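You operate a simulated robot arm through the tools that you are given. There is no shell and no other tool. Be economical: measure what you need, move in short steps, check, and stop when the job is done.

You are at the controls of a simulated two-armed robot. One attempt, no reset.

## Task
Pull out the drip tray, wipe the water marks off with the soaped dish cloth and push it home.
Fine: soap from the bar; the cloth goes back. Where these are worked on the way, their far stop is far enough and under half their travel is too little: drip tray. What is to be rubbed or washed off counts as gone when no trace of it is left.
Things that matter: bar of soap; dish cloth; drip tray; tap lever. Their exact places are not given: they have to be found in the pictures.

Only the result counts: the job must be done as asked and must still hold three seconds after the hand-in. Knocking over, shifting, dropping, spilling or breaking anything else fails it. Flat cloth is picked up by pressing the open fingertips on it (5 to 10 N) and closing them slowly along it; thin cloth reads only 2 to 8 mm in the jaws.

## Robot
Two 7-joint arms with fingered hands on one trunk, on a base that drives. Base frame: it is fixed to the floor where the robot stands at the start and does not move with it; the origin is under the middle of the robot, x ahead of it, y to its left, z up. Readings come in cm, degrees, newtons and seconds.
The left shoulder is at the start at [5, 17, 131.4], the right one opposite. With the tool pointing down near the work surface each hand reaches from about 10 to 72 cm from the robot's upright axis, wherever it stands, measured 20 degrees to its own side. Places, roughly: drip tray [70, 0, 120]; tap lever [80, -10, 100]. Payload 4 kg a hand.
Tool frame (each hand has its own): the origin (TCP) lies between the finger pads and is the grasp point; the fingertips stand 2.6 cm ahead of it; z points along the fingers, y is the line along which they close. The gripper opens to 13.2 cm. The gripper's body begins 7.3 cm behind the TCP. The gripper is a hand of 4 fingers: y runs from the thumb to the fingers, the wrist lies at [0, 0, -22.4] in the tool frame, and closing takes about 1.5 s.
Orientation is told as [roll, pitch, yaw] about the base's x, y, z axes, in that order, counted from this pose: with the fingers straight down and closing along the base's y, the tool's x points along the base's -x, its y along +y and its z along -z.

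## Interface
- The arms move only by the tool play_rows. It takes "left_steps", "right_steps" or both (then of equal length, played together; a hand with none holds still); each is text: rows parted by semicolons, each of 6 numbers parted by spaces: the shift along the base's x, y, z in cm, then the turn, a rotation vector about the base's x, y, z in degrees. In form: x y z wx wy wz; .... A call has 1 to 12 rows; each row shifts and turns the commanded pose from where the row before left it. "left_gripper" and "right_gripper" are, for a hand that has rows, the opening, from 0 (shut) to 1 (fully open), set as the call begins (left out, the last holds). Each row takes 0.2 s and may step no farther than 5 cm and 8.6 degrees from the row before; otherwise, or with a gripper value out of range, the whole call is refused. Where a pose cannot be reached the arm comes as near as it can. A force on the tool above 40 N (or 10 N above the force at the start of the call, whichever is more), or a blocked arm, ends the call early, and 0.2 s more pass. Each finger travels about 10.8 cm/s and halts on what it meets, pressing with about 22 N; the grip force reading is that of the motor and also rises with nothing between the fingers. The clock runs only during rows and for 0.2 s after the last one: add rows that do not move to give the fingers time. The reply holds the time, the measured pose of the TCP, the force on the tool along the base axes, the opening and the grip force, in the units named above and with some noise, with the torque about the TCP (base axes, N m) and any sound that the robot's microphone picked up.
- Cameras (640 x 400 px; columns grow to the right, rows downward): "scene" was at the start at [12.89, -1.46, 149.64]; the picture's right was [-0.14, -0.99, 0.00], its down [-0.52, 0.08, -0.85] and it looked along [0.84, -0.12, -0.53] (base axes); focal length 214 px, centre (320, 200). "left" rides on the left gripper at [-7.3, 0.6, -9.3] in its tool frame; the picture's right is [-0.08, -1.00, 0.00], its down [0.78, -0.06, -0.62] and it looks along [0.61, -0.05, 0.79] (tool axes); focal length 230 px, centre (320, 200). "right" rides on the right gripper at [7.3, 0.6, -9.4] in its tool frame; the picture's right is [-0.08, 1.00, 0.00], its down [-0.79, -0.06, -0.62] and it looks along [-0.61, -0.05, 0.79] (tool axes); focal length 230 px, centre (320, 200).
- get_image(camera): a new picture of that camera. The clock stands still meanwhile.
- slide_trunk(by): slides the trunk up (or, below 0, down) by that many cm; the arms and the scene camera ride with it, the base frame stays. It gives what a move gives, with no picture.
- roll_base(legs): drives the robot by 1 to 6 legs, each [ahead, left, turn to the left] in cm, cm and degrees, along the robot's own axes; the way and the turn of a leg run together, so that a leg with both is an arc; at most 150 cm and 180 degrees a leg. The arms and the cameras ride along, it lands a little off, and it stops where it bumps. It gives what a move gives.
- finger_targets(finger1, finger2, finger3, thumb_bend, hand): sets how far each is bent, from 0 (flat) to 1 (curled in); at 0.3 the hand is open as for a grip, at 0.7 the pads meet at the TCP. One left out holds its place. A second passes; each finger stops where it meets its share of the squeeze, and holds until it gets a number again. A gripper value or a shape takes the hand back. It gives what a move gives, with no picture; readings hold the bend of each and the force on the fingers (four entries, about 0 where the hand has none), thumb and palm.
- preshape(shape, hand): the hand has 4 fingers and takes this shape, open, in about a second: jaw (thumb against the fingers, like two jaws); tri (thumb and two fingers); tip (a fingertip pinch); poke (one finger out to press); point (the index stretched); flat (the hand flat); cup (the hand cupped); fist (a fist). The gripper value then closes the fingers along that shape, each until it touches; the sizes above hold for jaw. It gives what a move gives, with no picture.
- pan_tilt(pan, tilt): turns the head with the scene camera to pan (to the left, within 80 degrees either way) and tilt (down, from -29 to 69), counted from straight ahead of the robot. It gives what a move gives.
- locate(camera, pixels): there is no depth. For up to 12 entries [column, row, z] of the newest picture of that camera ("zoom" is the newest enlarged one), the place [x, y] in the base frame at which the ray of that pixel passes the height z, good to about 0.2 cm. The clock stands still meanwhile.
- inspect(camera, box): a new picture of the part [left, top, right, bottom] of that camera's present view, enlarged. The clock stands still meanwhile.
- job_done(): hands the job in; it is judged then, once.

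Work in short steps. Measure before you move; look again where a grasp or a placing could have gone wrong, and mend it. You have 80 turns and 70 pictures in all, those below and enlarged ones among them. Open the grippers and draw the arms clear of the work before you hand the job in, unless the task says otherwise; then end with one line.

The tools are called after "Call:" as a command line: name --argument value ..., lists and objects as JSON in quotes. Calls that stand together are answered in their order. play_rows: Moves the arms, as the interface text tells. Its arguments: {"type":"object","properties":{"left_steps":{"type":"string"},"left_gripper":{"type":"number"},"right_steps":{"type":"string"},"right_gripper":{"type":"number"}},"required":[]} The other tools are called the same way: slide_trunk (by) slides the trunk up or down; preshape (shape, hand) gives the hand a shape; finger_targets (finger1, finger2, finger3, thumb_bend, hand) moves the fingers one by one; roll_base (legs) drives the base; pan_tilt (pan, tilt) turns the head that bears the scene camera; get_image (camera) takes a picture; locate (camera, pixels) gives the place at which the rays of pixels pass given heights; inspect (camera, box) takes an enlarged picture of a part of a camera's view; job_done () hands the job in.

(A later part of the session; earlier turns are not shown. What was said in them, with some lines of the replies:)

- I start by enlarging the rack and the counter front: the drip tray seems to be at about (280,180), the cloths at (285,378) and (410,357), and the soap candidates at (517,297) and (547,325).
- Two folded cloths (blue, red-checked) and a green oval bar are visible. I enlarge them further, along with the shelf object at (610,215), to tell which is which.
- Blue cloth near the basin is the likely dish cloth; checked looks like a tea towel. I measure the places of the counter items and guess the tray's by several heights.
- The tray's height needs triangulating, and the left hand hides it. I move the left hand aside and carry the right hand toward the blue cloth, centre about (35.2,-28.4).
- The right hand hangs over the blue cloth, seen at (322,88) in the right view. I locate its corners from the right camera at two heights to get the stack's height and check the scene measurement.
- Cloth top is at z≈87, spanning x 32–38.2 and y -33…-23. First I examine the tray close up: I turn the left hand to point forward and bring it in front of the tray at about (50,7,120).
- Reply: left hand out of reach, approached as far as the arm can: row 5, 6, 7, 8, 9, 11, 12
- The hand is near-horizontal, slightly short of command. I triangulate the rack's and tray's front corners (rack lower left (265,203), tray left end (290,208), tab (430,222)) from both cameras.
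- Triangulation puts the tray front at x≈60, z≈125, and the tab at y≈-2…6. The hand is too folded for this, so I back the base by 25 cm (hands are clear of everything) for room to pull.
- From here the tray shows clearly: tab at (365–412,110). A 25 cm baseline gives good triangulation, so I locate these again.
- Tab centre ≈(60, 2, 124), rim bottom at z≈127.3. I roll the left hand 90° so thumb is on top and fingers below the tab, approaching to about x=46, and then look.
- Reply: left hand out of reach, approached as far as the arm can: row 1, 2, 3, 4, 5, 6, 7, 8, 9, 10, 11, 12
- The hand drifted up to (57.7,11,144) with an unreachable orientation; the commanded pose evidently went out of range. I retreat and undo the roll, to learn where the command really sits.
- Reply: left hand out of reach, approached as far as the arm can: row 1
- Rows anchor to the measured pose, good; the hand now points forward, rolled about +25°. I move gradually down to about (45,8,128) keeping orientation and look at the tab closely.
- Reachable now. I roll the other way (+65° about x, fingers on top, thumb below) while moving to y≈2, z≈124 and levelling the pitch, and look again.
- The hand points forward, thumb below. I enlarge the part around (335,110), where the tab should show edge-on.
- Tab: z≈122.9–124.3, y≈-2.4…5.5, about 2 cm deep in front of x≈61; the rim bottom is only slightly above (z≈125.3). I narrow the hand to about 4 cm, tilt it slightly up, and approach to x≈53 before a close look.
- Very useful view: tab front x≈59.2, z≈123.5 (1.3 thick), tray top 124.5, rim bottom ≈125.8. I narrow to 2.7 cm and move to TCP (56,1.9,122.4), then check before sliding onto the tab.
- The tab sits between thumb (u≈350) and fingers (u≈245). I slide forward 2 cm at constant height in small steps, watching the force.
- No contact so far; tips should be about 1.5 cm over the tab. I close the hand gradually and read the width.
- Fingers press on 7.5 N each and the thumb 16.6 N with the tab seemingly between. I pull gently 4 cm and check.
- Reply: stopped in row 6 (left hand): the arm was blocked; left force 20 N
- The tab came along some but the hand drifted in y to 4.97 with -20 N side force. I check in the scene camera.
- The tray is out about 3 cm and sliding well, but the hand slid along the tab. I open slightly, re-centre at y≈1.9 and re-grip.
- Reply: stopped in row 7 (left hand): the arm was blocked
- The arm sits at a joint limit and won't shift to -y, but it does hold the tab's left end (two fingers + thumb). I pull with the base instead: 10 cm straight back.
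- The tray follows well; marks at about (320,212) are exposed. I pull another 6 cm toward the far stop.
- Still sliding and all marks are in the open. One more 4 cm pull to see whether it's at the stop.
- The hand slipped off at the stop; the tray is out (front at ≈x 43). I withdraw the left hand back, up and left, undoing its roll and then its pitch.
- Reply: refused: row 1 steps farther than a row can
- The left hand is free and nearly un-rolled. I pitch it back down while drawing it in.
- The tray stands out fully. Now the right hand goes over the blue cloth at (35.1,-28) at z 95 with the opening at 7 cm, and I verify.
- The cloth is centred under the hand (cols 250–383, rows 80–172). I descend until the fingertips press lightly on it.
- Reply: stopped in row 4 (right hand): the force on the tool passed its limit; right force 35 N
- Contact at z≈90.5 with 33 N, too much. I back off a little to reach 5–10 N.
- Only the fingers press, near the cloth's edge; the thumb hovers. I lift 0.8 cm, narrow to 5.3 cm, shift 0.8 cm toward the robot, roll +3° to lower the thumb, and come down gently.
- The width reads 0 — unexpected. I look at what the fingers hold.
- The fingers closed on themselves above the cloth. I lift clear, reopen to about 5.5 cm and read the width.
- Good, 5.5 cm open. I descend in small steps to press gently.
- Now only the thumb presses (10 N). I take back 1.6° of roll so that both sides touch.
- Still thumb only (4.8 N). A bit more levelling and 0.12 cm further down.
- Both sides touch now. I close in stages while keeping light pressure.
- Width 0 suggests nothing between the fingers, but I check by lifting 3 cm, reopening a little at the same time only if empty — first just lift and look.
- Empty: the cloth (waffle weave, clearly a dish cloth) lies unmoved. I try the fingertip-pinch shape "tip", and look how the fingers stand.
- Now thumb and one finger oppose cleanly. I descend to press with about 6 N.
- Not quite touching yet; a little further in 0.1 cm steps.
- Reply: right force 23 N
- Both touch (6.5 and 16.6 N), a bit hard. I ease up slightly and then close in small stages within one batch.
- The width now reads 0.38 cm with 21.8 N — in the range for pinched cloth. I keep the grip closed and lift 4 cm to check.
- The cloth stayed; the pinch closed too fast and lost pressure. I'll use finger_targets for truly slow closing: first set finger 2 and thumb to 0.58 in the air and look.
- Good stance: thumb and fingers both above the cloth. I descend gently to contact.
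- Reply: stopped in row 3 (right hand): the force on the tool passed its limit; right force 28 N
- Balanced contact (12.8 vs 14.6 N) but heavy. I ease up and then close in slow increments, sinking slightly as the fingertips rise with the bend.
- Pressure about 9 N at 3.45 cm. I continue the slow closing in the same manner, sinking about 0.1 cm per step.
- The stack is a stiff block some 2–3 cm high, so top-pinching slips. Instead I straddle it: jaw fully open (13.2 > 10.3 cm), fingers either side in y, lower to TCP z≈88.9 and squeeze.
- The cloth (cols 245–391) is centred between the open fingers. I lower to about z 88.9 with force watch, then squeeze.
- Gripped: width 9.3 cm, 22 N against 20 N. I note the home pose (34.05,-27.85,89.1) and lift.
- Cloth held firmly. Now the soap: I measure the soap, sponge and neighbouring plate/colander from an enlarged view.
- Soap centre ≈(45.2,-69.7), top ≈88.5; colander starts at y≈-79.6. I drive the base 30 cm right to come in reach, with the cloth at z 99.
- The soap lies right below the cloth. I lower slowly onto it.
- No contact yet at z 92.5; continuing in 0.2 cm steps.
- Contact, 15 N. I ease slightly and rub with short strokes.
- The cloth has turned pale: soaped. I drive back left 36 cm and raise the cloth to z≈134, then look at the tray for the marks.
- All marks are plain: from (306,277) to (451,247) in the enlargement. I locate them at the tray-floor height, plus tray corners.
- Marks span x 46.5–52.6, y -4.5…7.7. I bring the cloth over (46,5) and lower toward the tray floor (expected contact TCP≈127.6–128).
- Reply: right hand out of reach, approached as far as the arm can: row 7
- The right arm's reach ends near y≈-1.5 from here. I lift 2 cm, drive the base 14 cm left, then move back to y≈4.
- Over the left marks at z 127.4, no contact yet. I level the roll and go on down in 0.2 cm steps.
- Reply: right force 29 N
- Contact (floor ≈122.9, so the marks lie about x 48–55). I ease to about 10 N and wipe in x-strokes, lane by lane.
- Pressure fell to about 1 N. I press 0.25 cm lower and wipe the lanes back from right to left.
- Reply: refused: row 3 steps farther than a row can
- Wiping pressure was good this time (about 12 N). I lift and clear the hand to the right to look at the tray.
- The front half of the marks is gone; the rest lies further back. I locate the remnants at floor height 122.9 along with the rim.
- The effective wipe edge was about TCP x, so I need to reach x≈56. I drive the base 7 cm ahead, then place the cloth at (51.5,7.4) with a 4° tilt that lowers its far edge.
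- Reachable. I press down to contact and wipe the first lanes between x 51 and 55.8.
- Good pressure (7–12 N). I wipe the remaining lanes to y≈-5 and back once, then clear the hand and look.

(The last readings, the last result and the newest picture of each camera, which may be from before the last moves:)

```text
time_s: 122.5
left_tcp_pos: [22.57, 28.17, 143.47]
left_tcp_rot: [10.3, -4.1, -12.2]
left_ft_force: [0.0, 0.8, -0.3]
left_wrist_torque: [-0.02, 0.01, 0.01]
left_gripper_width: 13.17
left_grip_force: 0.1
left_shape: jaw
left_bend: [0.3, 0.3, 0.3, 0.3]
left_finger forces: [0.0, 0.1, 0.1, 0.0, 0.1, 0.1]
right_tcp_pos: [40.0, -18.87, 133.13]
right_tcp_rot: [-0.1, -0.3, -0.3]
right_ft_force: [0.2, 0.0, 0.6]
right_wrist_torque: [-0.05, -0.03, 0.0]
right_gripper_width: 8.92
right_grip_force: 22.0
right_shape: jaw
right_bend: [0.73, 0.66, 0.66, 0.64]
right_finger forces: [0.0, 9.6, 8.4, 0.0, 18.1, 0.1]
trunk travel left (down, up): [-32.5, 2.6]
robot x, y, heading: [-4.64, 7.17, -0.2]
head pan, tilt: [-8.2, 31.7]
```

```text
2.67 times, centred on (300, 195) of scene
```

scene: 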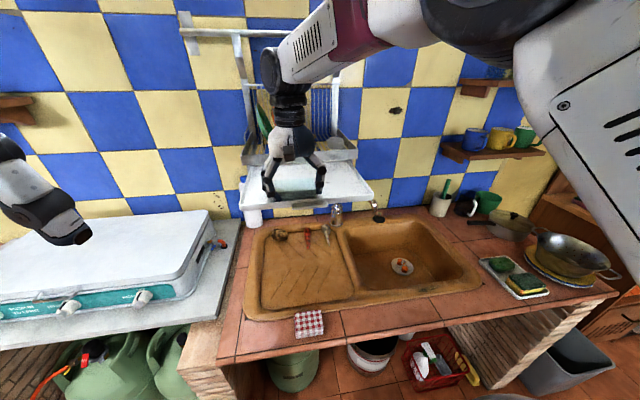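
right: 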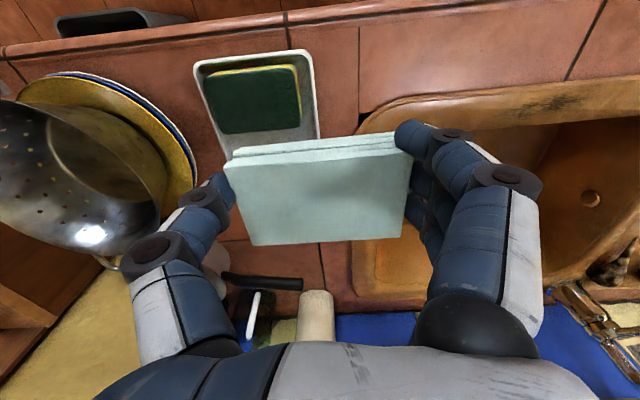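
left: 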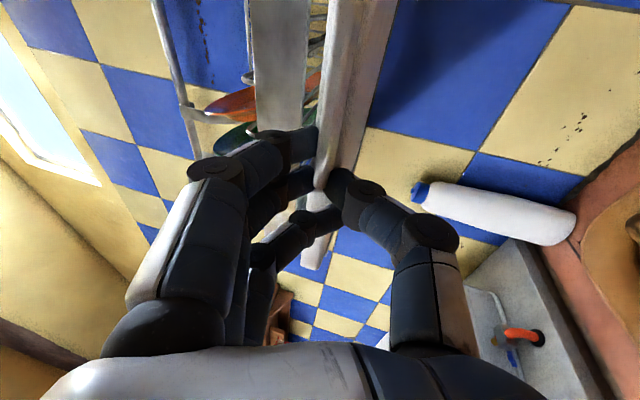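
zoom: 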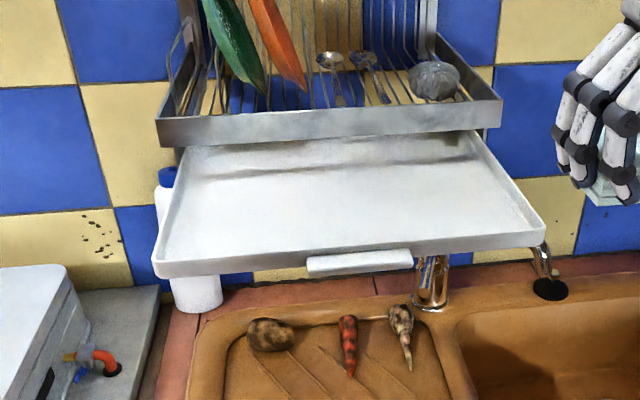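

The tray is clean. Now the cloth goes home: over (34.05,-27.85) and down to z≈93 first.

Call:
play_rows --right_steps "-1.5 -2.3 0 0 0 0;-1.5 -2.3 0 0 0 0;-1.5 -2.3 0 0 0 0;-1.4 -2.1 0 0 0 0;0 0 -5 0 0 0;0 0 -5 0 0 0;0 0 -5 0 0 0;0 0 -5 0 0 0;0 0 -5 0 0 0;0 0 -5 0 0 0;0 0 -5 0 0 0;0 0 -4 0 0 0"

Call:
play_rows --right_steps "0 0 -2 0 0 0;0 0 -1.3 0 0 0;0 0 -0.5 0 0 0;0 0 0 0 0 0"

Call:
get_image --camera "right"

```text
time_s: 125.1
left_tcp_pos: [22.62, 27.99, 143.47]
left_tcp_rot: [10.3, -4.2, -12.2]
left_ft_force: [0.3, -0.6, 0.5]
left_wrist_torque: [0.0, 0.03, 0.01]
left_gripper_width: 13.21
left_grip_force: 0.1
left_shape: jaw
left_bend: [0.3, 0.3, 0.3, 0.3]
left_finger forces: [0.1, 0.1, 0.0, 0.1, 0.0, 0.0]
right_tcp_pos: [34.19, -27.86, 94.03]
right_tcp_rot: [0.0, -0.2, -0.4]
right_ft_force: [0.0, -0.2, -1.1]
right_wrist_torque: [0.0, 0.01, 0.03]
right_gripper_width: 8.93
right_grip_force: 22.0
right_shape: jaw
right_bend: [0.73, 0.66, 0.66, 0.64]
right_finger forces: [0.0, 9.6, 8.4, 0.0, 17.9, 0.0]
trunk travel left (down, up): [-32.5, 2.6]
robot x, y, heading: [-4.68, 7.47, -0.1]
head pan, tilt: [-8.2, 31.7]
```

```text
time_s: 126.1
left_tcp_pos: [22.54, 27.89, 143.53]
left_tcp_rot: [10.3, -4.1, -12.2]
left_ft_force: [0.0, -0.1, -0.6]
left_wrist_torque: [-0.01, -0.02, -0.01]
left_gripper_width: 13.17
left_grip_force: 0.0
left_shape: jaw
left_bend: [0.3, 0.3, 0.3, 0.3]
left_finger forces: [0.0, 0.0, 0.0, 0.1, 0.1, 0.0]
right_tcp_pos: [34.01, -27.82, 90.28]
right_tcp_rot: [-0.1, -0.2, -0.3]
right_ft_force: [0.3, -0.5, -1.2]
right_wrist_torque: [0.0, -0.01, -0.02]
right_gripper_width: 8.9
right_grip_force: 21.9
right_shape: jaw
right_bend: [0.73, 0.66, 0.66, 0.64]
right_finger forces: [0.0, 9.6, 8.3, 0.0, 18.0, 0.0]
trunk travel left (down, up): [-32.5, 2.6]
robot x, y, heading: [-5.11, 7.74, -0.6]
head pan, tilt: [-8.2, 31.7]
```

```text
15 pictures are left
```

right: 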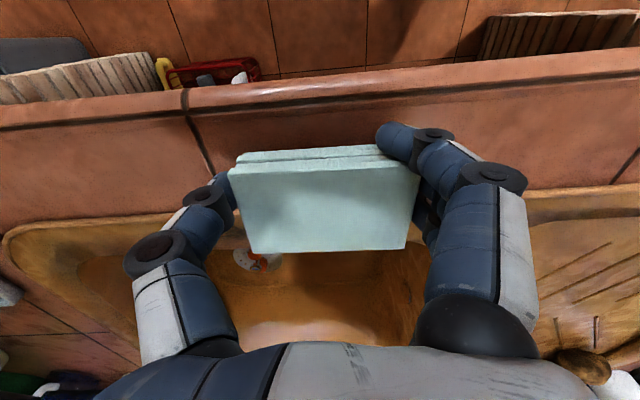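

The cloth sits over its place, about 0.4 cm forward in the grip. I compensate and lower until it touches.

Call:
play_rows --right_steps "-0.4 0 -0.4 0 0 0;0 0 -0.3 0 0 0;0 0 -0.2 0 0 0;0 0 -0.2 0 0 0;0 0 -0.2 0 0 0;0 0 0 0 0 0"

```text
time_s: 127.5
left_tcp_pos: [22.63, 28.08, 143.42]
left_tcp_rot: [10.4, -4.1, -12.2]
left_ft_force: [-1.0, 0.8, 0.0]
left_wrist_torque: [0.03, 0.01, 0.04]
left_gripper_width: 13.2
left_grip_force: 0.0
left_shape: jaw
left_bend: [0.3, 0.3, 0.3, 0.3]
left_finger forces: [0.0, 0.1, 0.0, 0.0, 0.0, 0.1]
right_tcp_pos: [33.75, -27.8, 89.02]
right_tcp_rot: [-0.1, -0.3, -0.2]
right_ft_force: [-0.3, -0.1, -1.1]
right_wrist_torque: [0.0, -0.01, 0.0]
right_gripper_width: 8.92
right_grip_force: 22.1
right_shape: jaw
right_bend: [0.73, 0.66, 0.66, 0.64]
right_finger forces: [0.0, 9.7, 8.3, 0.1, 18.0, 0.1]
trunk travel left (down, up): [-32.5, 2.6]
robot x, y, heading: [-4.73, 7.8, -0.5]
head pan, tilt: [-8.2, 31.7]
```

Nearly down. I take the last steps to light contact, open wide, and rise.

Call:
play_rows --right_steps "0 0 -0.15 0 0 0;0 0 -0.1 0 0 0;0 0 0 0 0 0"

Call:
play_rows --right_steps "0 0 0 0 0 0;0 0 0 0 0 0;0 0 0 0 0 0;0 0 0 0 0 0;0 0 2 0 0 0;0 0 4 0 0 0;0 0 5 0 0 0;0 0 5 0 0 0;0 0 0 0 0 0" --right_gripper 1

Call:
get_image --camera "right"

```text
time_s: 128.3
left_tcp_pos: [22.63, 28.09, 143.55]
left_tcp_rot: [10.4, -4.1, -12.2]
left_ft_force: [0.7, 0.2, 0.4]
left_wrist_torque: [0.0, 0.0, 0.0]
left_gripper_width: 13.19
left_grip_force: 0.1
left_shape: jaw
left_bend: [0.3, 0.3, 0.3, 0.3]
left_finger forces: [0.0, 0.0, 0.0, 0.0, 0.0, 0.1]
right_tcp_pos: [33.53, -27.8, 88.72]
right_tcp_rot: [-0.2, -0.2, -0.3]
right_ft_force: [0.3, -0.1, -0.3]
right_wrist_torque: [-0.02, 0.0, 0.01]
right_gripper_width: 8.9
right_grip_force: 22.0
right_shape: jaw
right_bend: [0.73, 0.66, 0.66, 0.64]
right_finger forces: [0.0, 9.6, 8.4, 0.1, 18.1, 0.0]
trunk travel left (down, up): [-32.5, 2.6]
robot x, y, heading: [-4.49, 7.94, -0.4]
head pan, tilt: [-8.2, 31.7]
```

```text
time_s: 130.3
left_tcp_pos: [22.72, 27.99, 143.48]
left_tcp_rot: [10.4, -4.1, -12.2]
left_ft_force: [-0.2, -0.4, 0.4]
left_wrist_torque: [-0.02, 0.04, 0.01]
left_gripper_width: 13.16
left_grip_force: 0.0
left_shape: jaw
left_bend: [0.3, 0.3, 0.3, 0.3]
left_finger forces: [0.1, 0.1, 0.1, 0.0, 0.0, 0.1]
right_tcp_pos: [33.59, -27.97, 104.79]
right_tcp_rot: [-0.1, -0.1, -0.3]
right_ft_force: [0.5, 1.3, 0.5]
right_wrist_torque: [-0.01, 0.0, 0.0]
right_gripper_width: 13.18
right_grip_force: 0.3
right_shape: jaw
right_bend: [0.3, 0.3, 0.3, 0.3]
right_finger forces: [0.0, 0.1, 0.1, 0.1, 0.1, 0.1]
trunk travel left (down, up): [-32.5, 2.6]
robot x, y, heading: [-4.5, 7.52, -0.2]
head pan, tilt: [-8.2, 31.7]
```

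```text
14 pictures are left
```

right: 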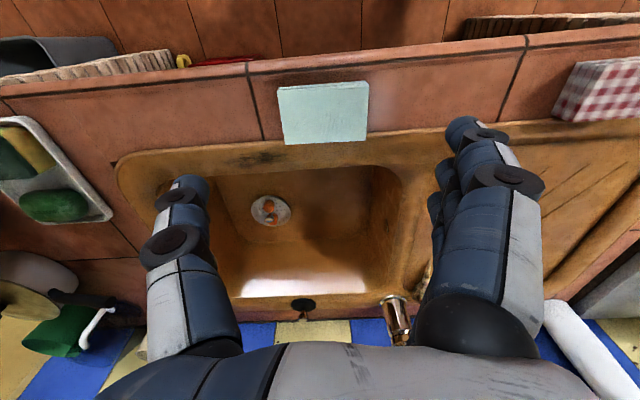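

The cloth is back at its place. Now to push the tray home: I back the base 10 cm, close the right hand, tilt it 35° forward and bring it in front of the tab at (32,2,124).

Call:
roll_base --legs '[[-10, 0, 0]]'

Call:
play_rows --right_steps "0 0 2.4 0 0 0;1 3.75 2.4 0 -5 0;1 3.75 2.4 0 -5 0;1 3.75 2.4 0 -5 0;1 3.75 2.4 0 -5 0;1 3.75 2.4 0 -5 0;1 3.75 2.4 0 -5 0;1 3.75 2.4 0 -5 0;0 3.75 0 0 0 0;0 0 0 0 0 0" --right_gripper 0

Call:
get_image --camera "scene"

Call:
get_image --camera "right"

```text
time_s: 131.5
left_tcp_pos: [12.67, 28.06, 143.49]
left_tcp_rot: [10.3, -4.2, -12.2]
left_ft_force: [-0.1, -0.3, -0.4]
left_wrist_torque: [0.01, -0.04, 0.0]
left_gripper_width: 13.21
left_grip_force: 0.0
left_shape: jaw
left_bend: [0.3, 0.3, 0.3, 0.3]
left_finger forces: [0.0, 0.0, 0.0, 0.0, 0.0, 0.1]
right_tcp_pos: [23.71, -27.73, 104.77]
right_tcp_rot: [-0.1, -0.1, -0.2]
right_ft_force: [-0.2, 0.0, 0.0]
right_wrist_torque: [0.04, -0.02, -0.01]
right_gripper_width: 13.17
right_grip_force: 0.1
right_shape: jaw
right_bend: [0.3, 0.3, 0.3, 0.3]
right_finger forces: [0.0, 0.0, 0.0, 0.1, 0.0, 0.0]
trunk travel left (down, up): [-32.5, 2.6]
robot x, y, heading: [-14.57, 7.85, -0.2]
head pan, tilt: [-8.2, 31.7]
```

```text
time_s: 133.7
left_tcp_pos: [12.84, 27.94, 143.54]
left_tcp_rot: [10.4, -4.1, -12.3]
left_ft_force: [0.9, -0.4, 0.5]
left_wrist_torque: [0.04, 0.0, 0.01]
left_gripper_width: 13.2
left_grip_force: 0.1
left_shape: jaw
left_bend: [0.3, 0.3, 0.3, 0.3]
left_finger forces: [0.0, 0.0, 0.1, 0.0, 0.0, 0.0]
right_tcp_pos: [30.59, 1.83, 124.23]
right_tcp_rot: [0.1, -35.2, -0.5]
right_ft_force: [0.4, -0.2, 0.1]
right_wrist_torque: [-0.01, 0.0, 0.0]
right_gripper_width: 0.0
right_grip_force: 21.9
right_shape: jaw
right_bend: [0.67, 0.59, 0.67, 0.66]
right_finger forces: [0.0, 0.0, 0.0, 0.2, 0.1, 0.1]
trunk travel left (down, up): [-32.5, 2.6]
robot x, y, heading: [-14.65, 7.49, -0.6]
head pan, tilt: [-8.2, 31.7]
```

```text
13 pictures are left
```

scene: 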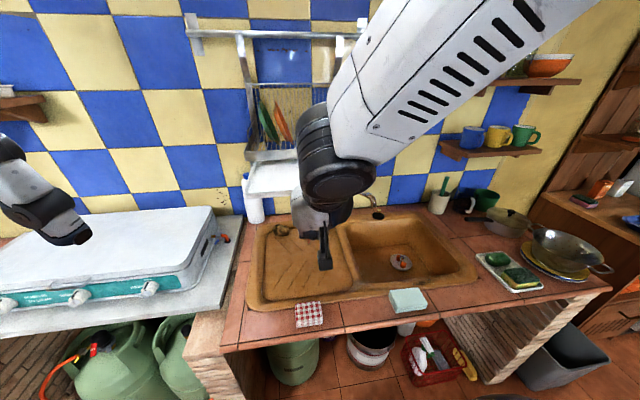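

```text
12 pictures are left
```

right: 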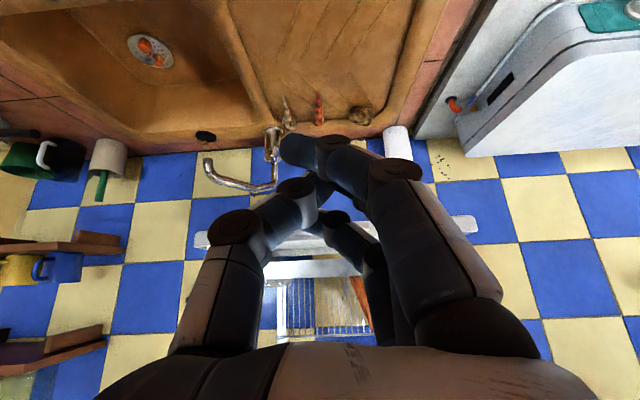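

The hand stands in front of the tray, leading finger at tab height. I push forward 17 cm in steps.

Call:
play_rows --right_steps "1.2 0 0 0 0 0;1.2 0 0 0 0 0;1.4 0 0 0 0 0;1.5 0 0 0 0 0;1.5 0 0 0 0 0;1.5 0 0 0 0 0;1.5 0 0 0 0 0;1.5 0 0 0 0 0;1.5 0 0 0 0 0;1.5 0 0 0 0 0;1.5 0 0 0 0 0;1.2 0 0 0 0 0"

Call:
inspect --camera "scene" --box '[200, 90, 420, 240]'

Call:
get_image --camera "right"

```text
time_s: 136.3
left_tcp_pos: [12.76, 28.12, 143.45]
left_tcp_rot: [10.3, -4.1, -12.2]
left_ft_force: [0.1, -0.8, 0.3]
left_wrist_torque: [0.02, 0.05, 0.0]
left_gripper_width: 13.18
left_grip_force: 0.1
left_shape: jaw
left_bend: [0.3, 0.3, 0.3, 0.3]
left_finger forces: [0.0, 0.0, 0.0, 0.1, 0.0, 0.0]
right_tcp_pos: [47.84, 2.09, 123.95]
right_tcp_rot: [0.2, -35.2, -0.3]
right_ft_force: [-0.3, -0.2, 0.1]
right_wrist_torque: [0.0, -0.02, 0.0]
right_gripper_width: 0.0
right_grip_force: 22.8
right_shape: jaw
right_bend: [0.67, 0.59, 0.67, 0.66]
right_finger forces: [0.0, 0.0, 0.1, 0.0, 0.0, 0.1]
trunk travel left (down, up): [-32.5, 2.6]
robot x, y, heading: [-14.7, 7.8, -0.0]
head pan, tilt: [-8.2, 31.7]
```

```text
2.67 times, centred on (310, 165) of scene
```

zoom: 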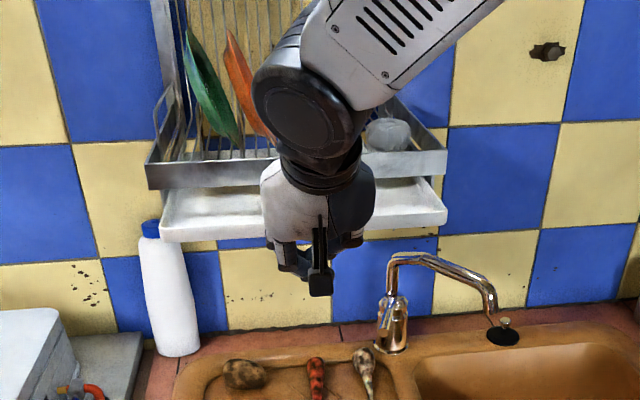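

```text
10 pictures are left
```

right: 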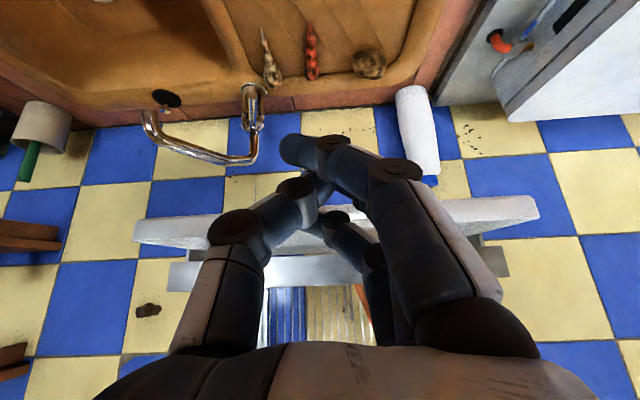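

The tray moves in smoothly (about 6 cm left). I continue in 0.7 cm steps until the force shows the stop.

Call:
play_rows --right_steps "0.8 0 0 0 0 0;0.8 0 0 0 0 0;0.8 0 0 0 0 0;0.8 0 0 0 0 0;0.7 0 0 0 0 0;0.7 0 0 0 0 0;0.6 0 0 0 0 0;0.5 0 0 0 0 0;0.5 0 0 0 0 0;0.5 0 0 0 0 0;0.5 0 0 0 0 0;0 0 0 0 0 0"

Call:
inspect --camera "scene" --box '[200, 90, 420, 240]'

Call:
get_image --camera "right"

```text
time_s: 138.9
left_tcp_pos: [12.67, 28.21, 143.44]
left_tcp_rot: [10.3, -4.1, -12.2]
left_ft_force: [-0.2, -0.1, 0.2]
left_wrist_torque: [-0.03, 0.0, 0.04]
left_gripper_width: 13.22
left_grip_force: 0.0
left_shape: jaw
left_bend: [0.3, 0.3, 0.3, 0.3]
left_finger forces: [0.0, 0.0, 0.1, 0.0, 0.0, 0.0]
right_tcp_pos: [54.98, 1.99, 123.89]
right_tcp_rot: [0.0, -35.2, -0.4]
right_ft_force: [1.1, -0.4, 0.1]
right_wrist_torque: [0.0, 0.0, 0.0]
right_gripper_width: 0.0
right_grip_force: 22.0
right_shape: jaw
right_bend: [0.67, 0.59, 0.67, 0.66]
right_finger forces: [0.0, 0.1, 0.1, 0.1, 0.1, 0.0]
trunk travel left (down, up): [-32.5, 2.6]
robot x, y, heading: [-14.58, 7.78, -0.5]
head pan, tilt: [-8.2, 31.7]
```

```text
2.67 times, centred on (310, 165) of scene
```

zoom: 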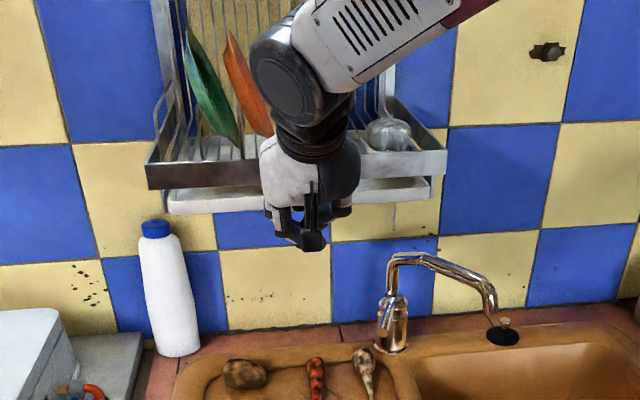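

```text
8 pictures are left
```

right: 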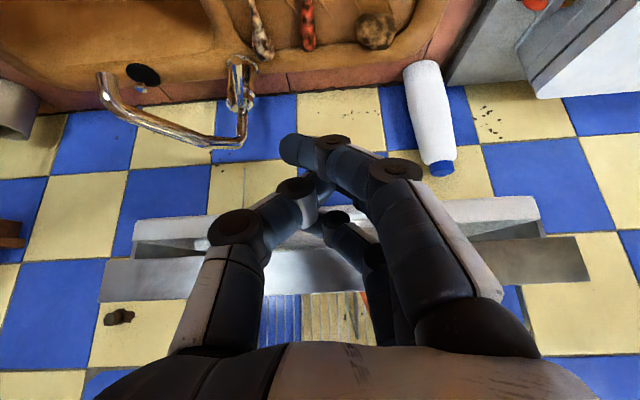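

Nearly home with no stop felt yet. I continue in 0.4 cm steps, looking for the stop force.

Call:
play_rows --right_steps "0.4 0 0 0 0 0;0.4 0 0 0 0 0;0.4 0 0 0 0 0;0.4 0 0 0 0 0;0.3 0 0 0 0 0;0.3 0 0 0 0 0;0 0 0 0 0 0"

Call:
inspect --camera "scene" --box '[230, 110, 390, 210]'

```text
time_s: 140.5
left_tcp_pos: [12.52, 28.16, 143.43]
left_tcp_rot: [10.3, -4.2, -12.2]
left_ft_force: [0.2, -0.4, -0.9]
left_wrist_torque: [-0.02, 0.0, -0.02]
left_gripper_width: 13.16
left_grip_force: 0.0
left_shape: jaw
left_bend: [0.3, 0.3, 0.3, 0.3]
left_finger forces: [0.1, 0.0, 0.0, 0.0, 0.1, 0.1]
right_tcp_pos: [57.05, 2.0, 124.43]
right_tcp_rot: [0.0, -35.6, -0.3]
right_ft_force: [-0.7, 0.6, 8.2]
right_wrist_torque: [-0.18, -0.24, 0.02]
right_gripper_width: 0.01
right_grip_force: 22.2
right_shape: jaw
right_bend: [0.67, 0.58, 0.71, 0.66]
right_finger forces: [0.0, 0.0, 8.6, 0.0, 0.0, 0.1]
trunk travel left (down, up): [-32.5, 2.6]
robot x, y, heading: [-14.77, 7.65, -0.4]
head pan, tilt: [-8.2, 31.7]
```

```text
4.00 times, centred on (310, 160) of scene
```

zoom: 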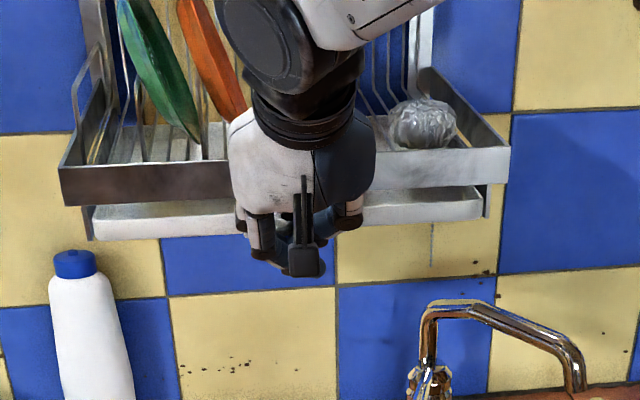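

A finger met the tab with an upward force, so it may be at the stop or sliding up. I back off 6 cm and 0.4 down, and inspect the tray's seat.

Call:
play_rows --right_steps "-1 0 -0.3 0 0 0;-2 0 -0.5 0 0 0;-3 0 0 0 0 0;-3 0 0 0 0 0;-3 -3 0 0 0 0;-3 -4 0 0 0 0;-2 -4 0 0 0 0;0 -4 0 0 0 0;0 0 0 0 0 0"

Call:
inspect --camera "scene" --box '[230, 110, 390, 210]'

Call:
locate --camera "zoom" --pixels '[[90, 238, 122.9], [484, 215, 122.9], [240, 235, 123.5], [330, 232, 123.5], [60, 205, 125.8], [508, 182, 125.8]]'

```text
time_s: 142.5
left_tcp_pos: [12.65, 28.23, 143.43]
left_tcp_rot: [10.3, -4.1, -12.1]
left_ft_force: [-0.2, 0.5, -1.2]
left_wrist_torque: [-0.04, -0.01, -0.03]
left_gripper_width: 13.21
left_grip_force: 0.1
left_shape: jaw
left_bend: [0.3, 0.3, 0.3, 0.3]
left_finger forces: [0.0, 0.1, 0.1, 0.0, 0.1, 0.1]
right_tcp_pos: [40.21, -12.66, 123.22]
right_tcp_rot: [0.0, -35.1, -0.3]
right_ft_force: [-0.7, -0.1, -0.6]
right_wrist_torque: [-0.01, -0.02, -0.01]
right_gripper_width: 0.0
right_grip_force: 22.1
right_shape: jaw
right_bend: [0.67, 0.58, 0.67, 0.66]
right_finger forces: [0.1, 0.0, 0.0, 0.0, 0.1, 0.1]
trunk travel left (down, up): [-32.5, 2.6]
robot x, y, heading: [-14.97, 7.63, -0.5]
head pan, tilt: [-8.2, 31.7]
```

```text
4.00 times, centred on (310, 160) of scene
```

zoom: 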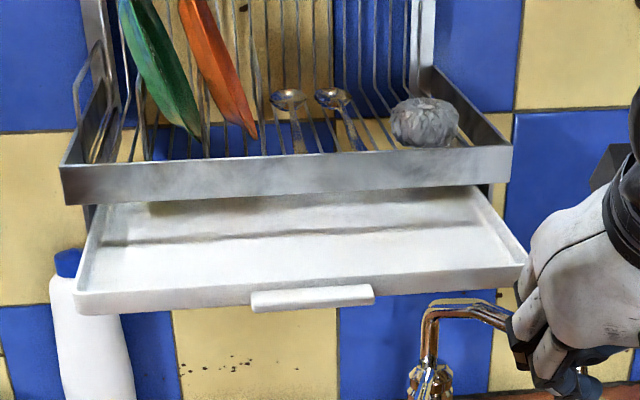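

```text
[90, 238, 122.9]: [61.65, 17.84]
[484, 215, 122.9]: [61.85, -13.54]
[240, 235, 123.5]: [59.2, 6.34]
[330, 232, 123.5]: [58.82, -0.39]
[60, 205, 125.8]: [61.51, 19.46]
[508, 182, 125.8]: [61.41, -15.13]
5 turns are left
```

The retreating finger dragged the tray out again (it had been home at x≈61.6). I bring the hand nearly vertical (10° tilt) so the finger crosses the whole tab height and cannot ride over, then push again.

Call:
play_rows --right_steps "-4 0 0 0 0 0;0 3.7 0.1 0 6.2 0;0 3.7 0.1 0 6.2 0;0 3.7 0.1 0 6.2 0;0 3.6 0.1 0 6.2 0;0 0 0 0 0 0;2 0 0 0 0 0;2 0 0 0 0 0;2 0 0 0 0 0;2 0 0 0 0 0;2 0 0 0 0 0;2 0 0 0 0 0"

Call:
play_rows --right_steps "1 0 0 0 0 0;1 0 0 0 0 0;0.8 0 0 0 0 0;0.8 0 0 0 0 0;0.6 0 0 0 0 0;0.6 0 0 0 0 0;0.6 0 0 0 0 0;0.5 0 0 0 0 0;0.5 0 0 0 0 0;0.4 0 0 0 0 0;0.4 0 0 0 0 0;0 0 0 0 0 0"

Call:
inspect --camera "scene" --box '[230, 110, 390, 210]'

Call:
get_image --camera "right"

```text
time_s: 145.1
left_tcp_pos: [12.77, 28.16, 143.36]
left_tcp_rot: [10.3, -4.1, -12.2]
left_ft_force: [0.4, 0.8, 0.0]
left_wrist_torque: [0.01, 0.02, -0.02]
left_gripper_width: 13.18
left_grip_force: 0.2
left_shape: jaw
left_bend: [0.3, 0.3, 0.3, 0.3]
left_finger forces: [0.0, 0.0, 0.1, 0.1, 0.1, 0.0]
right_tcp_pos: [48.24, 1.83, 123.44]
right_tcp_rot: [-0.1, -10.3, -0.3]
right_ft_force: [0.6, -0.6, 0.0]
right_wrist_torque: [-0.01, 0.02, 0.0]
right_gripper_width: 0.0
right_grip_force: 22.5
right_shape: jaw
right_bend: [0.67, 0.58, 0.67, 0.66]
right_finger forces: [0.0, 0.1, 0.3, 0.0, 0.0, 0.0]
trunk travel left (down, up): [-32.5, 2.6]
robot x, y, heading: [-14.64, 7.59, -0.4]
head pan, tilt: [-8.2, 31.7]
```

```text
time_s: 147.7
left_tcp_pos: [12.73, 28.1, 143.48]
left_tcp_rot: [10.3, -4.1, -12.3]
left_ft_force: [0.1, -0.3, 0.1]
left_wrist_torque: [-0.03, -0.01, -0.02]
left_gripper_width: 13.2
left_grip_force: 0.0
left_shape: jaw
left_bend: [0.3, 0.3, 0.3, 0.3]
left_finger forces: [0.0, 0.0, 0.1, 0.0, 0.0, 0.0]
right_tcp_pos: [55.32, 2.01, 123.52]
right_tcp_rot: [-0.1, -10.4, -0.2]
right_ft_force: [-1.5, 0.2, 0.9]
right_wrist_torque: [0.0, -0.01, -0.01]
right_gripper_width: 0.0
right_grip_force: 21.6
right_shape: jaw
right_bend: [0.67, 0.58, 0.67, 0.66]
right_finger forces: [0.0, 0.0, 0.3, 0.0, 0.1, 0.0]
trunk travel left (down, up): [-32.5, 2.6]
robot x, y, heading: [-14.65, 7.43, -0.3]
head pan, tilt: [-8.2, 31.7]
```

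```text
4.00 times, centred on (310, 160) of scene
```

zoom: 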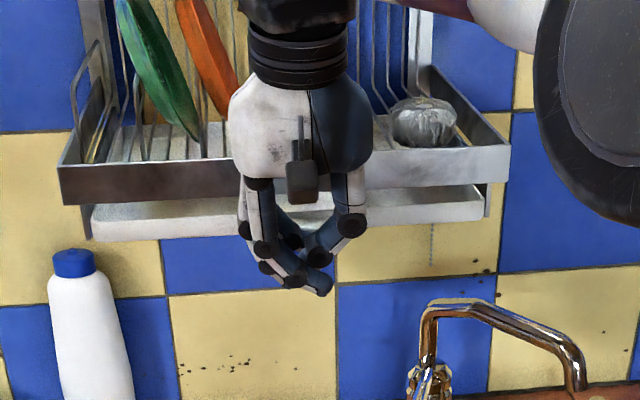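

```text
4 pictures are left
4 turns are left
```

right: 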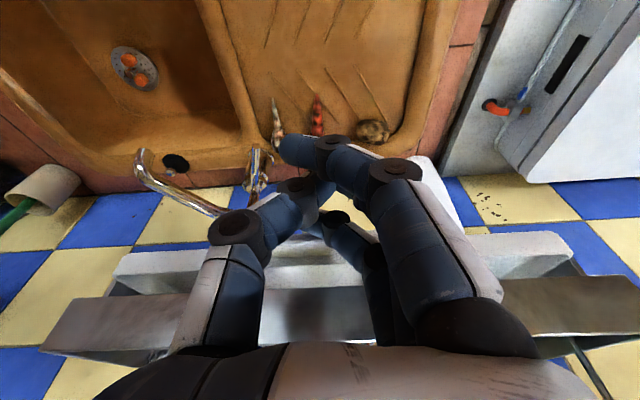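

Almost home: the tray's lower left is at (92,241) versus (90,238) when seated. I push up to 2.4 cm further to the stop, then draw straight back and inspect.

Call:
play_rows --right_steps "0.4 0 0 0 0 0;0.4 0 0 0 0 0;0.3 0 0 0 0 0;0.3 0 0 0 0 0;0.3 0 0 0 0 0;0.3 0 0 0 0 0;0 0 0 0 0 0"

Call:
play_rows --right_steps "-0.7 0 0 0 0 0;-1 0 0 0 0 0;-2 0 0 0 0 0;-3 0 0 0 0 0;-3 0 0 0 0 0;-3 -3 0 0 0 0;-3 -3 0 0 0 0;0 -4 0 0 0 0;0 -4 0 0 0 0;0 0 0 0 0 0"

Call:
inspect --camera "scene" --box '[230, 110, 390, 210]'

Call:
locate --camera "zoom" --pixels '[[90, 238, 122.9], [92, 241, 122.9], [484, 215, 122.9]]'

```text
time_s: 149.3
left_tcp_pos: [12.73, 28.11, 143.55]
left_tcp_rot: [10.3, -4.2, -12.2]
left_ft_force: [0.4, -0.3, -0.7]
left_wrist_torque: [0.03, 0.02, 0.0]
left_gripper_width: 13.19
left_grip_force: 0.0
left_shape: jaw
left_bend: [0.3, 0.3, 0.3, 0.3]
left_finger forces: [0.0, 0.0, 0.0, 0.0, 0.0, 0.1]
right_tcp_pos: [56.27, 1.67, 123.41]
right_tcp_rot: [-0.1, -10.5, -0.4]
right_ft_force: [-1.1, -0.1, -1.2]
right_wrist_torque: [0.0, -0.01, -0.02]
right_gripper_width: 0.0
right_grip_force: 22.3
right_shape: jaw
right_bend: [0.67, 0.58, 0.67, 0.66]
right_finger forces: [0.0, 0.1, 1.0, 0.1, 0.0, 0.0]
right hand out of reach, approached as far as the arm can: row 4, 6
trunk travel left (down, up): [-32.5, 2.6]
robot x, y, heading: [-14.39, 7.51, -0.1]
head pan, tilt: [-8.2, 31.7]
```

```text
time_s: 151.5
left_tcp_pos: [12.75, 28.17, 143.46]
left_tcp_rot: [10.2, -4.1, -12.1]
left_ft_force: [0.7, -0.3, 0.8]
left_wrist_torque: [-0.03, 0.01, -0.01]
left_gripper_width: 13.18
left_grip_force: 0.0
left_shape: jaw
left_bend: [0.3, 0.3, 0.3, 0.3]
left_finger forces: [0.0, 0.0, 0.1, 0.1, 0.0, 0.1]
right_tcp_pos: [40.49, -11.99, 123.54]
right_tcp_rot: [-0.1, -10.4, -0.2]
right_ft_force: [0.7, -0.3, -0.1]
right_wrist_torque: [0.03, 0.02, 0.03]
right_gripper_width: 0.02
right_grip_force: 21.9
right_shape: jaw
right_bend: [0.67, 0.58, 0.67, 0.66]
right_finger forces: [0.0, 0.0, 0.0, 0.0, 0.0, 0.0]
trunk travel left (down, up): [-32.5, 2.6]
robot x, y, heading: [-14.59, 7.52, -0.3]
head pan, tilt: [-8.2, 31.7]
```

```text
4.00 times, centred on (310, 160) of scene
```

zoom: 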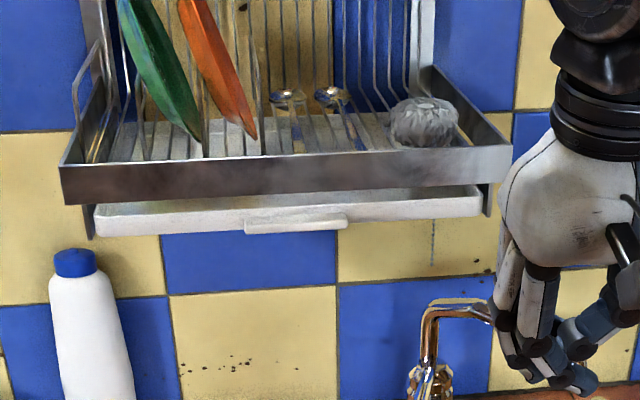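

```text
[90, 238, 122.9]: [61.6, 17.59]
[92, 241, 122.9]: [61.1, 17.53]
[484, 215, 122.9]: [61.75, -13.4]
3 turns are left
```

The tray sits at about x 61.7, flush as at the start, though no stop was felt (the arm ran out of reach). I drive 4 cm ahead and give one last gentle press at the tab to TCP x≈57, then draw straight back.

Call:
roll_base --legs '[[4, 0, 0]]'

Call:
play_rows --right_steps "0 3.5 0 0 0 0;0 3.5 0 0 0 0;0 3.5 0 0 0 0;0 3.4 0 0 0 0;2 0 0 0 0 0;2 0 0 0 0 0;2 0 0 0 0 0;2 0 0 0 0 0;1 0 0 0 0 0;1 0 0 0 0 0;0 0 0 0 0 0"

Call:
play_rows --right_steps "0.5 0 0 0 0 0;0.5 0 0 0 0 0;0.4 0 0 0 0 0;0.4 0 0 0 0 0;0.4 0 0 0 0 0;0.3 0 0 0 0 0;0 0 0 0 0 0"

Call:
play_rows --right_steps "-0.7 0 0 0 0 0;-1 0 0 0 0 0;-2 0 0 0 0 0;-3 0 0 0 0 0;-3 0 0 0 0 0;-3 -3 0 0 0 0;-3 -3 0 0 0 0;-3 -3 0 0 0 0;0 -4 0 0 0 0;0 -4 0 0 0 0;0 0 0 0 0 0"

Call:
inspect --camera "scene" --box '[230, 90, 390, 210]'

```text
time_s: 152.4
left_tcp_pos: [16.71, 27.91, 143.46]
left_tcp_rot: [10.4, -4.1, -12.1]
left_ft_force: [0.4, 0.2, 0.5]
left_wrist_torque: [-0.03, 0.06, -0.01]
left_gripper_width: 13.21
left_grip_force: 0.0
left_shape: jaw
left_bend: [0.3, 0.3, 0.3, 0.3]
left_finger forces: [0.0, 0.0, 0.0, 0.1, 0.0, 0.1]
right_tcp_pos: [44.37, -12.11, 123.4]
right_tcp_rot: [-0.1, -10.4, -0.3]
right_ft_force: [0.9, -0.2, -0.3]
right_wrist_torque: [-0.03, 0.01, -0.01]
right_gripper_width: 0.0
right_grip_force: 22.0
right_shape: jaw
right_bend: [0.67, 0.58, 0.67, 0.66]
right_finger forces: [0.0, 0.0, 0.0, 0.1, 0.0, 0.0]
trunk travel left (down, up): [-32.5, 2.6]
robot x, y, heading: [-10.46, 7.48, -0.3]
head pan, tilt: [-8.2, 31.7]
```

```text
time_s: 154.8
left_tcp_pos: [16.63, 28.1, 143.33]
left_tcp_rot: [10.4, -4.1, -12.1]
left_ft_force: [-0.3, 0.3, -0.4]
left_wrist_torque: [0.01, 0.02, -0.01]
left_gripper_width: 13.19
left_grip_force: 0.1
left_shape: jaw
left_bend: [0.3, 0.3, 0.3, 0.3]
left_finger forces: [0.0, 0.1, 0.1, 0.0, 0.1, 0.1]
right_tcp_pos: [54.28, 1.73, 123.43]
right_tcp_rot: [0.0, -10.5, -0.3]
right_ft_force: [0.1, 1.2, 1.2]
right_wrist_torque: [0.01, -0.03, 0.0]
right_gripper_width: 0.01
right_grip_force: 21.5
right_shape: jaw
right_bend: [0.67, 0.58, 0.67, 0.66]
right_finger forces: [0.0, 0.0, 0.0, 0.0, 0.0, 0.0]
trunk travel left (down, up): [-32.5, 2.6]
robot x, y, heading: [-10.56, 7.66, -0.4]
head pan, tilt: [-8.2, 31.7]
```

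```text
time_s: 156.4
left_tcp_pos: [16.38, 28.11, 143.51]
left_tcp_rot: [10.4, -4.3, -12.3]
left_ft_force: [0.1, 0.0, 1.1]
left_wrist_torque: [0.0, 0.01, 0.02]
left_gripper_width: 13.16
left_grip_force: 0.1
left_shape: jaw
left_bend: [0.3, 0.3, 0.3, 0.3]
left_finger forces: [0.1, 0.0, 0.1, 0.0, 0.1, 0.0]
right_tcp_pos: [56.44, 1.76, 123.52]
right_tcp_rot: [0.0, -10.3, -0.3]
right_ft_force: [-16.5, -0.5, -3.3]
right_wrist_torque: [0.03, 0.06, 0.0]
right_gripper_width: 0.0
right_grip_force: 22.1
right_shape: jaw
right_bend: [0.67, 0.58, 0.67, 0.66]
right_finger forces: [0.1, 0.0, 16.4, 0.0, 0.0, 0.0]
trunk travel left (down, up): [-32.5, 2.6]
robot x, y, heading: [-10.82, 7.46, -0.1]
head pan, tilt: [-8.2, 31.7]
```

```text
time_s: 158.8
left_tcp_pos: [16.62, 28.16, 143.45]
left_tcp_rot: [10.3, -4.1, -12.2]
left_ft_force: [0.4, -0.4, 0.3]
left_wrist_torque: [-0.04, 0.05, -0.01]
left_gripper_width: 13.17
left_grip_force: 0.1
left_shape: jaw
left_bend: [0.3, 0.3, 0.3, 0.3]
left_finger forces: [0.0, 0.0, 0.1, 0.0, 0.0, 0.0]
right_tcp_pos: [38.15, -15.14, 123.53]
right_tcp_rot: [0.0, -10.4, -0.4]
right_ft_force: [-0.7, -0.5, -0.5]
right_wrist_torque: [0.0, 0.04, 0.03]
right_gripper_width: 0.0
right_grip_force: 22.2
right_shape: jaw
right_bend: [0.67, 0.58, 0.67, 0.66]
right_finger forces: [0.0, 0.1, 0.0, 0.0, 0.0, 0.0]
trunk travel left (down, up): [-32.5, 2.6]
robot x, y, heading: [-10.92, 7.49, -0.2]
head pan, tilt: [-8.2, 31.7]
```

```text
3.33 times, centred on (310, 150) of scene
2 turns are left
```

zoom: 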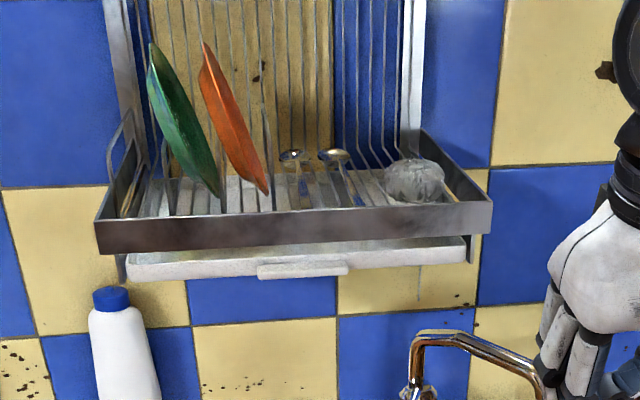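

The press met the firm stop (16.5 N) and the tray is home. I open the right hand and draw it and the arm back, clear of the work.

Call:
play_rows --right_steps "-3 -2 1 0 0 0;-3 -2 2 0 0 0;-3 -2 2 0 0 0;-3 -2 2 0 0 0;0 0 2 0 0 0;0 0 0 0 0 0;0 0 0 0 0 0" --right_gripper 1

```text
time_s: 160.4
left_tcp_pos: [16.72, 27.98, 143.4]
left_tcp_rot: [10.2, -4.1, -12.2]
left_ft_force: [0.4, -0.2, 0.2]
left_wrist_torque: [-0.03, 0.01, 0.01]
left_gripper_width: 13.19
left_grip_force: 0.0
left_shape: jaw
left_bend: [0.3, 0.3, 0.3, 0.3]
left_finger forces: [0.1, 0.0, 0.0, 0.0, 0.0, 0.0]
right_tcp_pos: [26.12, -23.44, 132.46]
right_tcp_rot: [-0.1, -10.5, -0.3]
right_ft_force: [0.6, -0.5, -0.6]
right_wrist_torque: [-0.01, 0.0, 0.02]
right_gripper_width: 13.19
right_grip_force: 0.0
right_shape: jaw
right_bend: [0.3, 0.3, 0.3, 0.3]
right_finger forces: [0.0, 0.0, 0.0, 0.1, 0.0, 0.1]
trunk travel left (down, up): [-32.5, 2.6]
robot x, y, heading: [-10.49, 7.68, -0.3]
head pan, tilt: [-8.2, 31.7]
1 turns are left
```

Both hands are open and clear, the tray is clean and home, and the cloth is back; I hand the job in.

Call:
job_done

```text
The job is handed in.
```

The drip tray was pulled out to its stop, wiped clean of water marks with the soaped blue dish cloth and pushed home against its stop; the cloth is back in its place and both hands are open and clear. I took the blue cloth, not the red-checked one, to be the dish cloth, going by its look and place. While I was backing off after the first push, a finger dragged the tray part of the way out again, so I pushed it home a second time.
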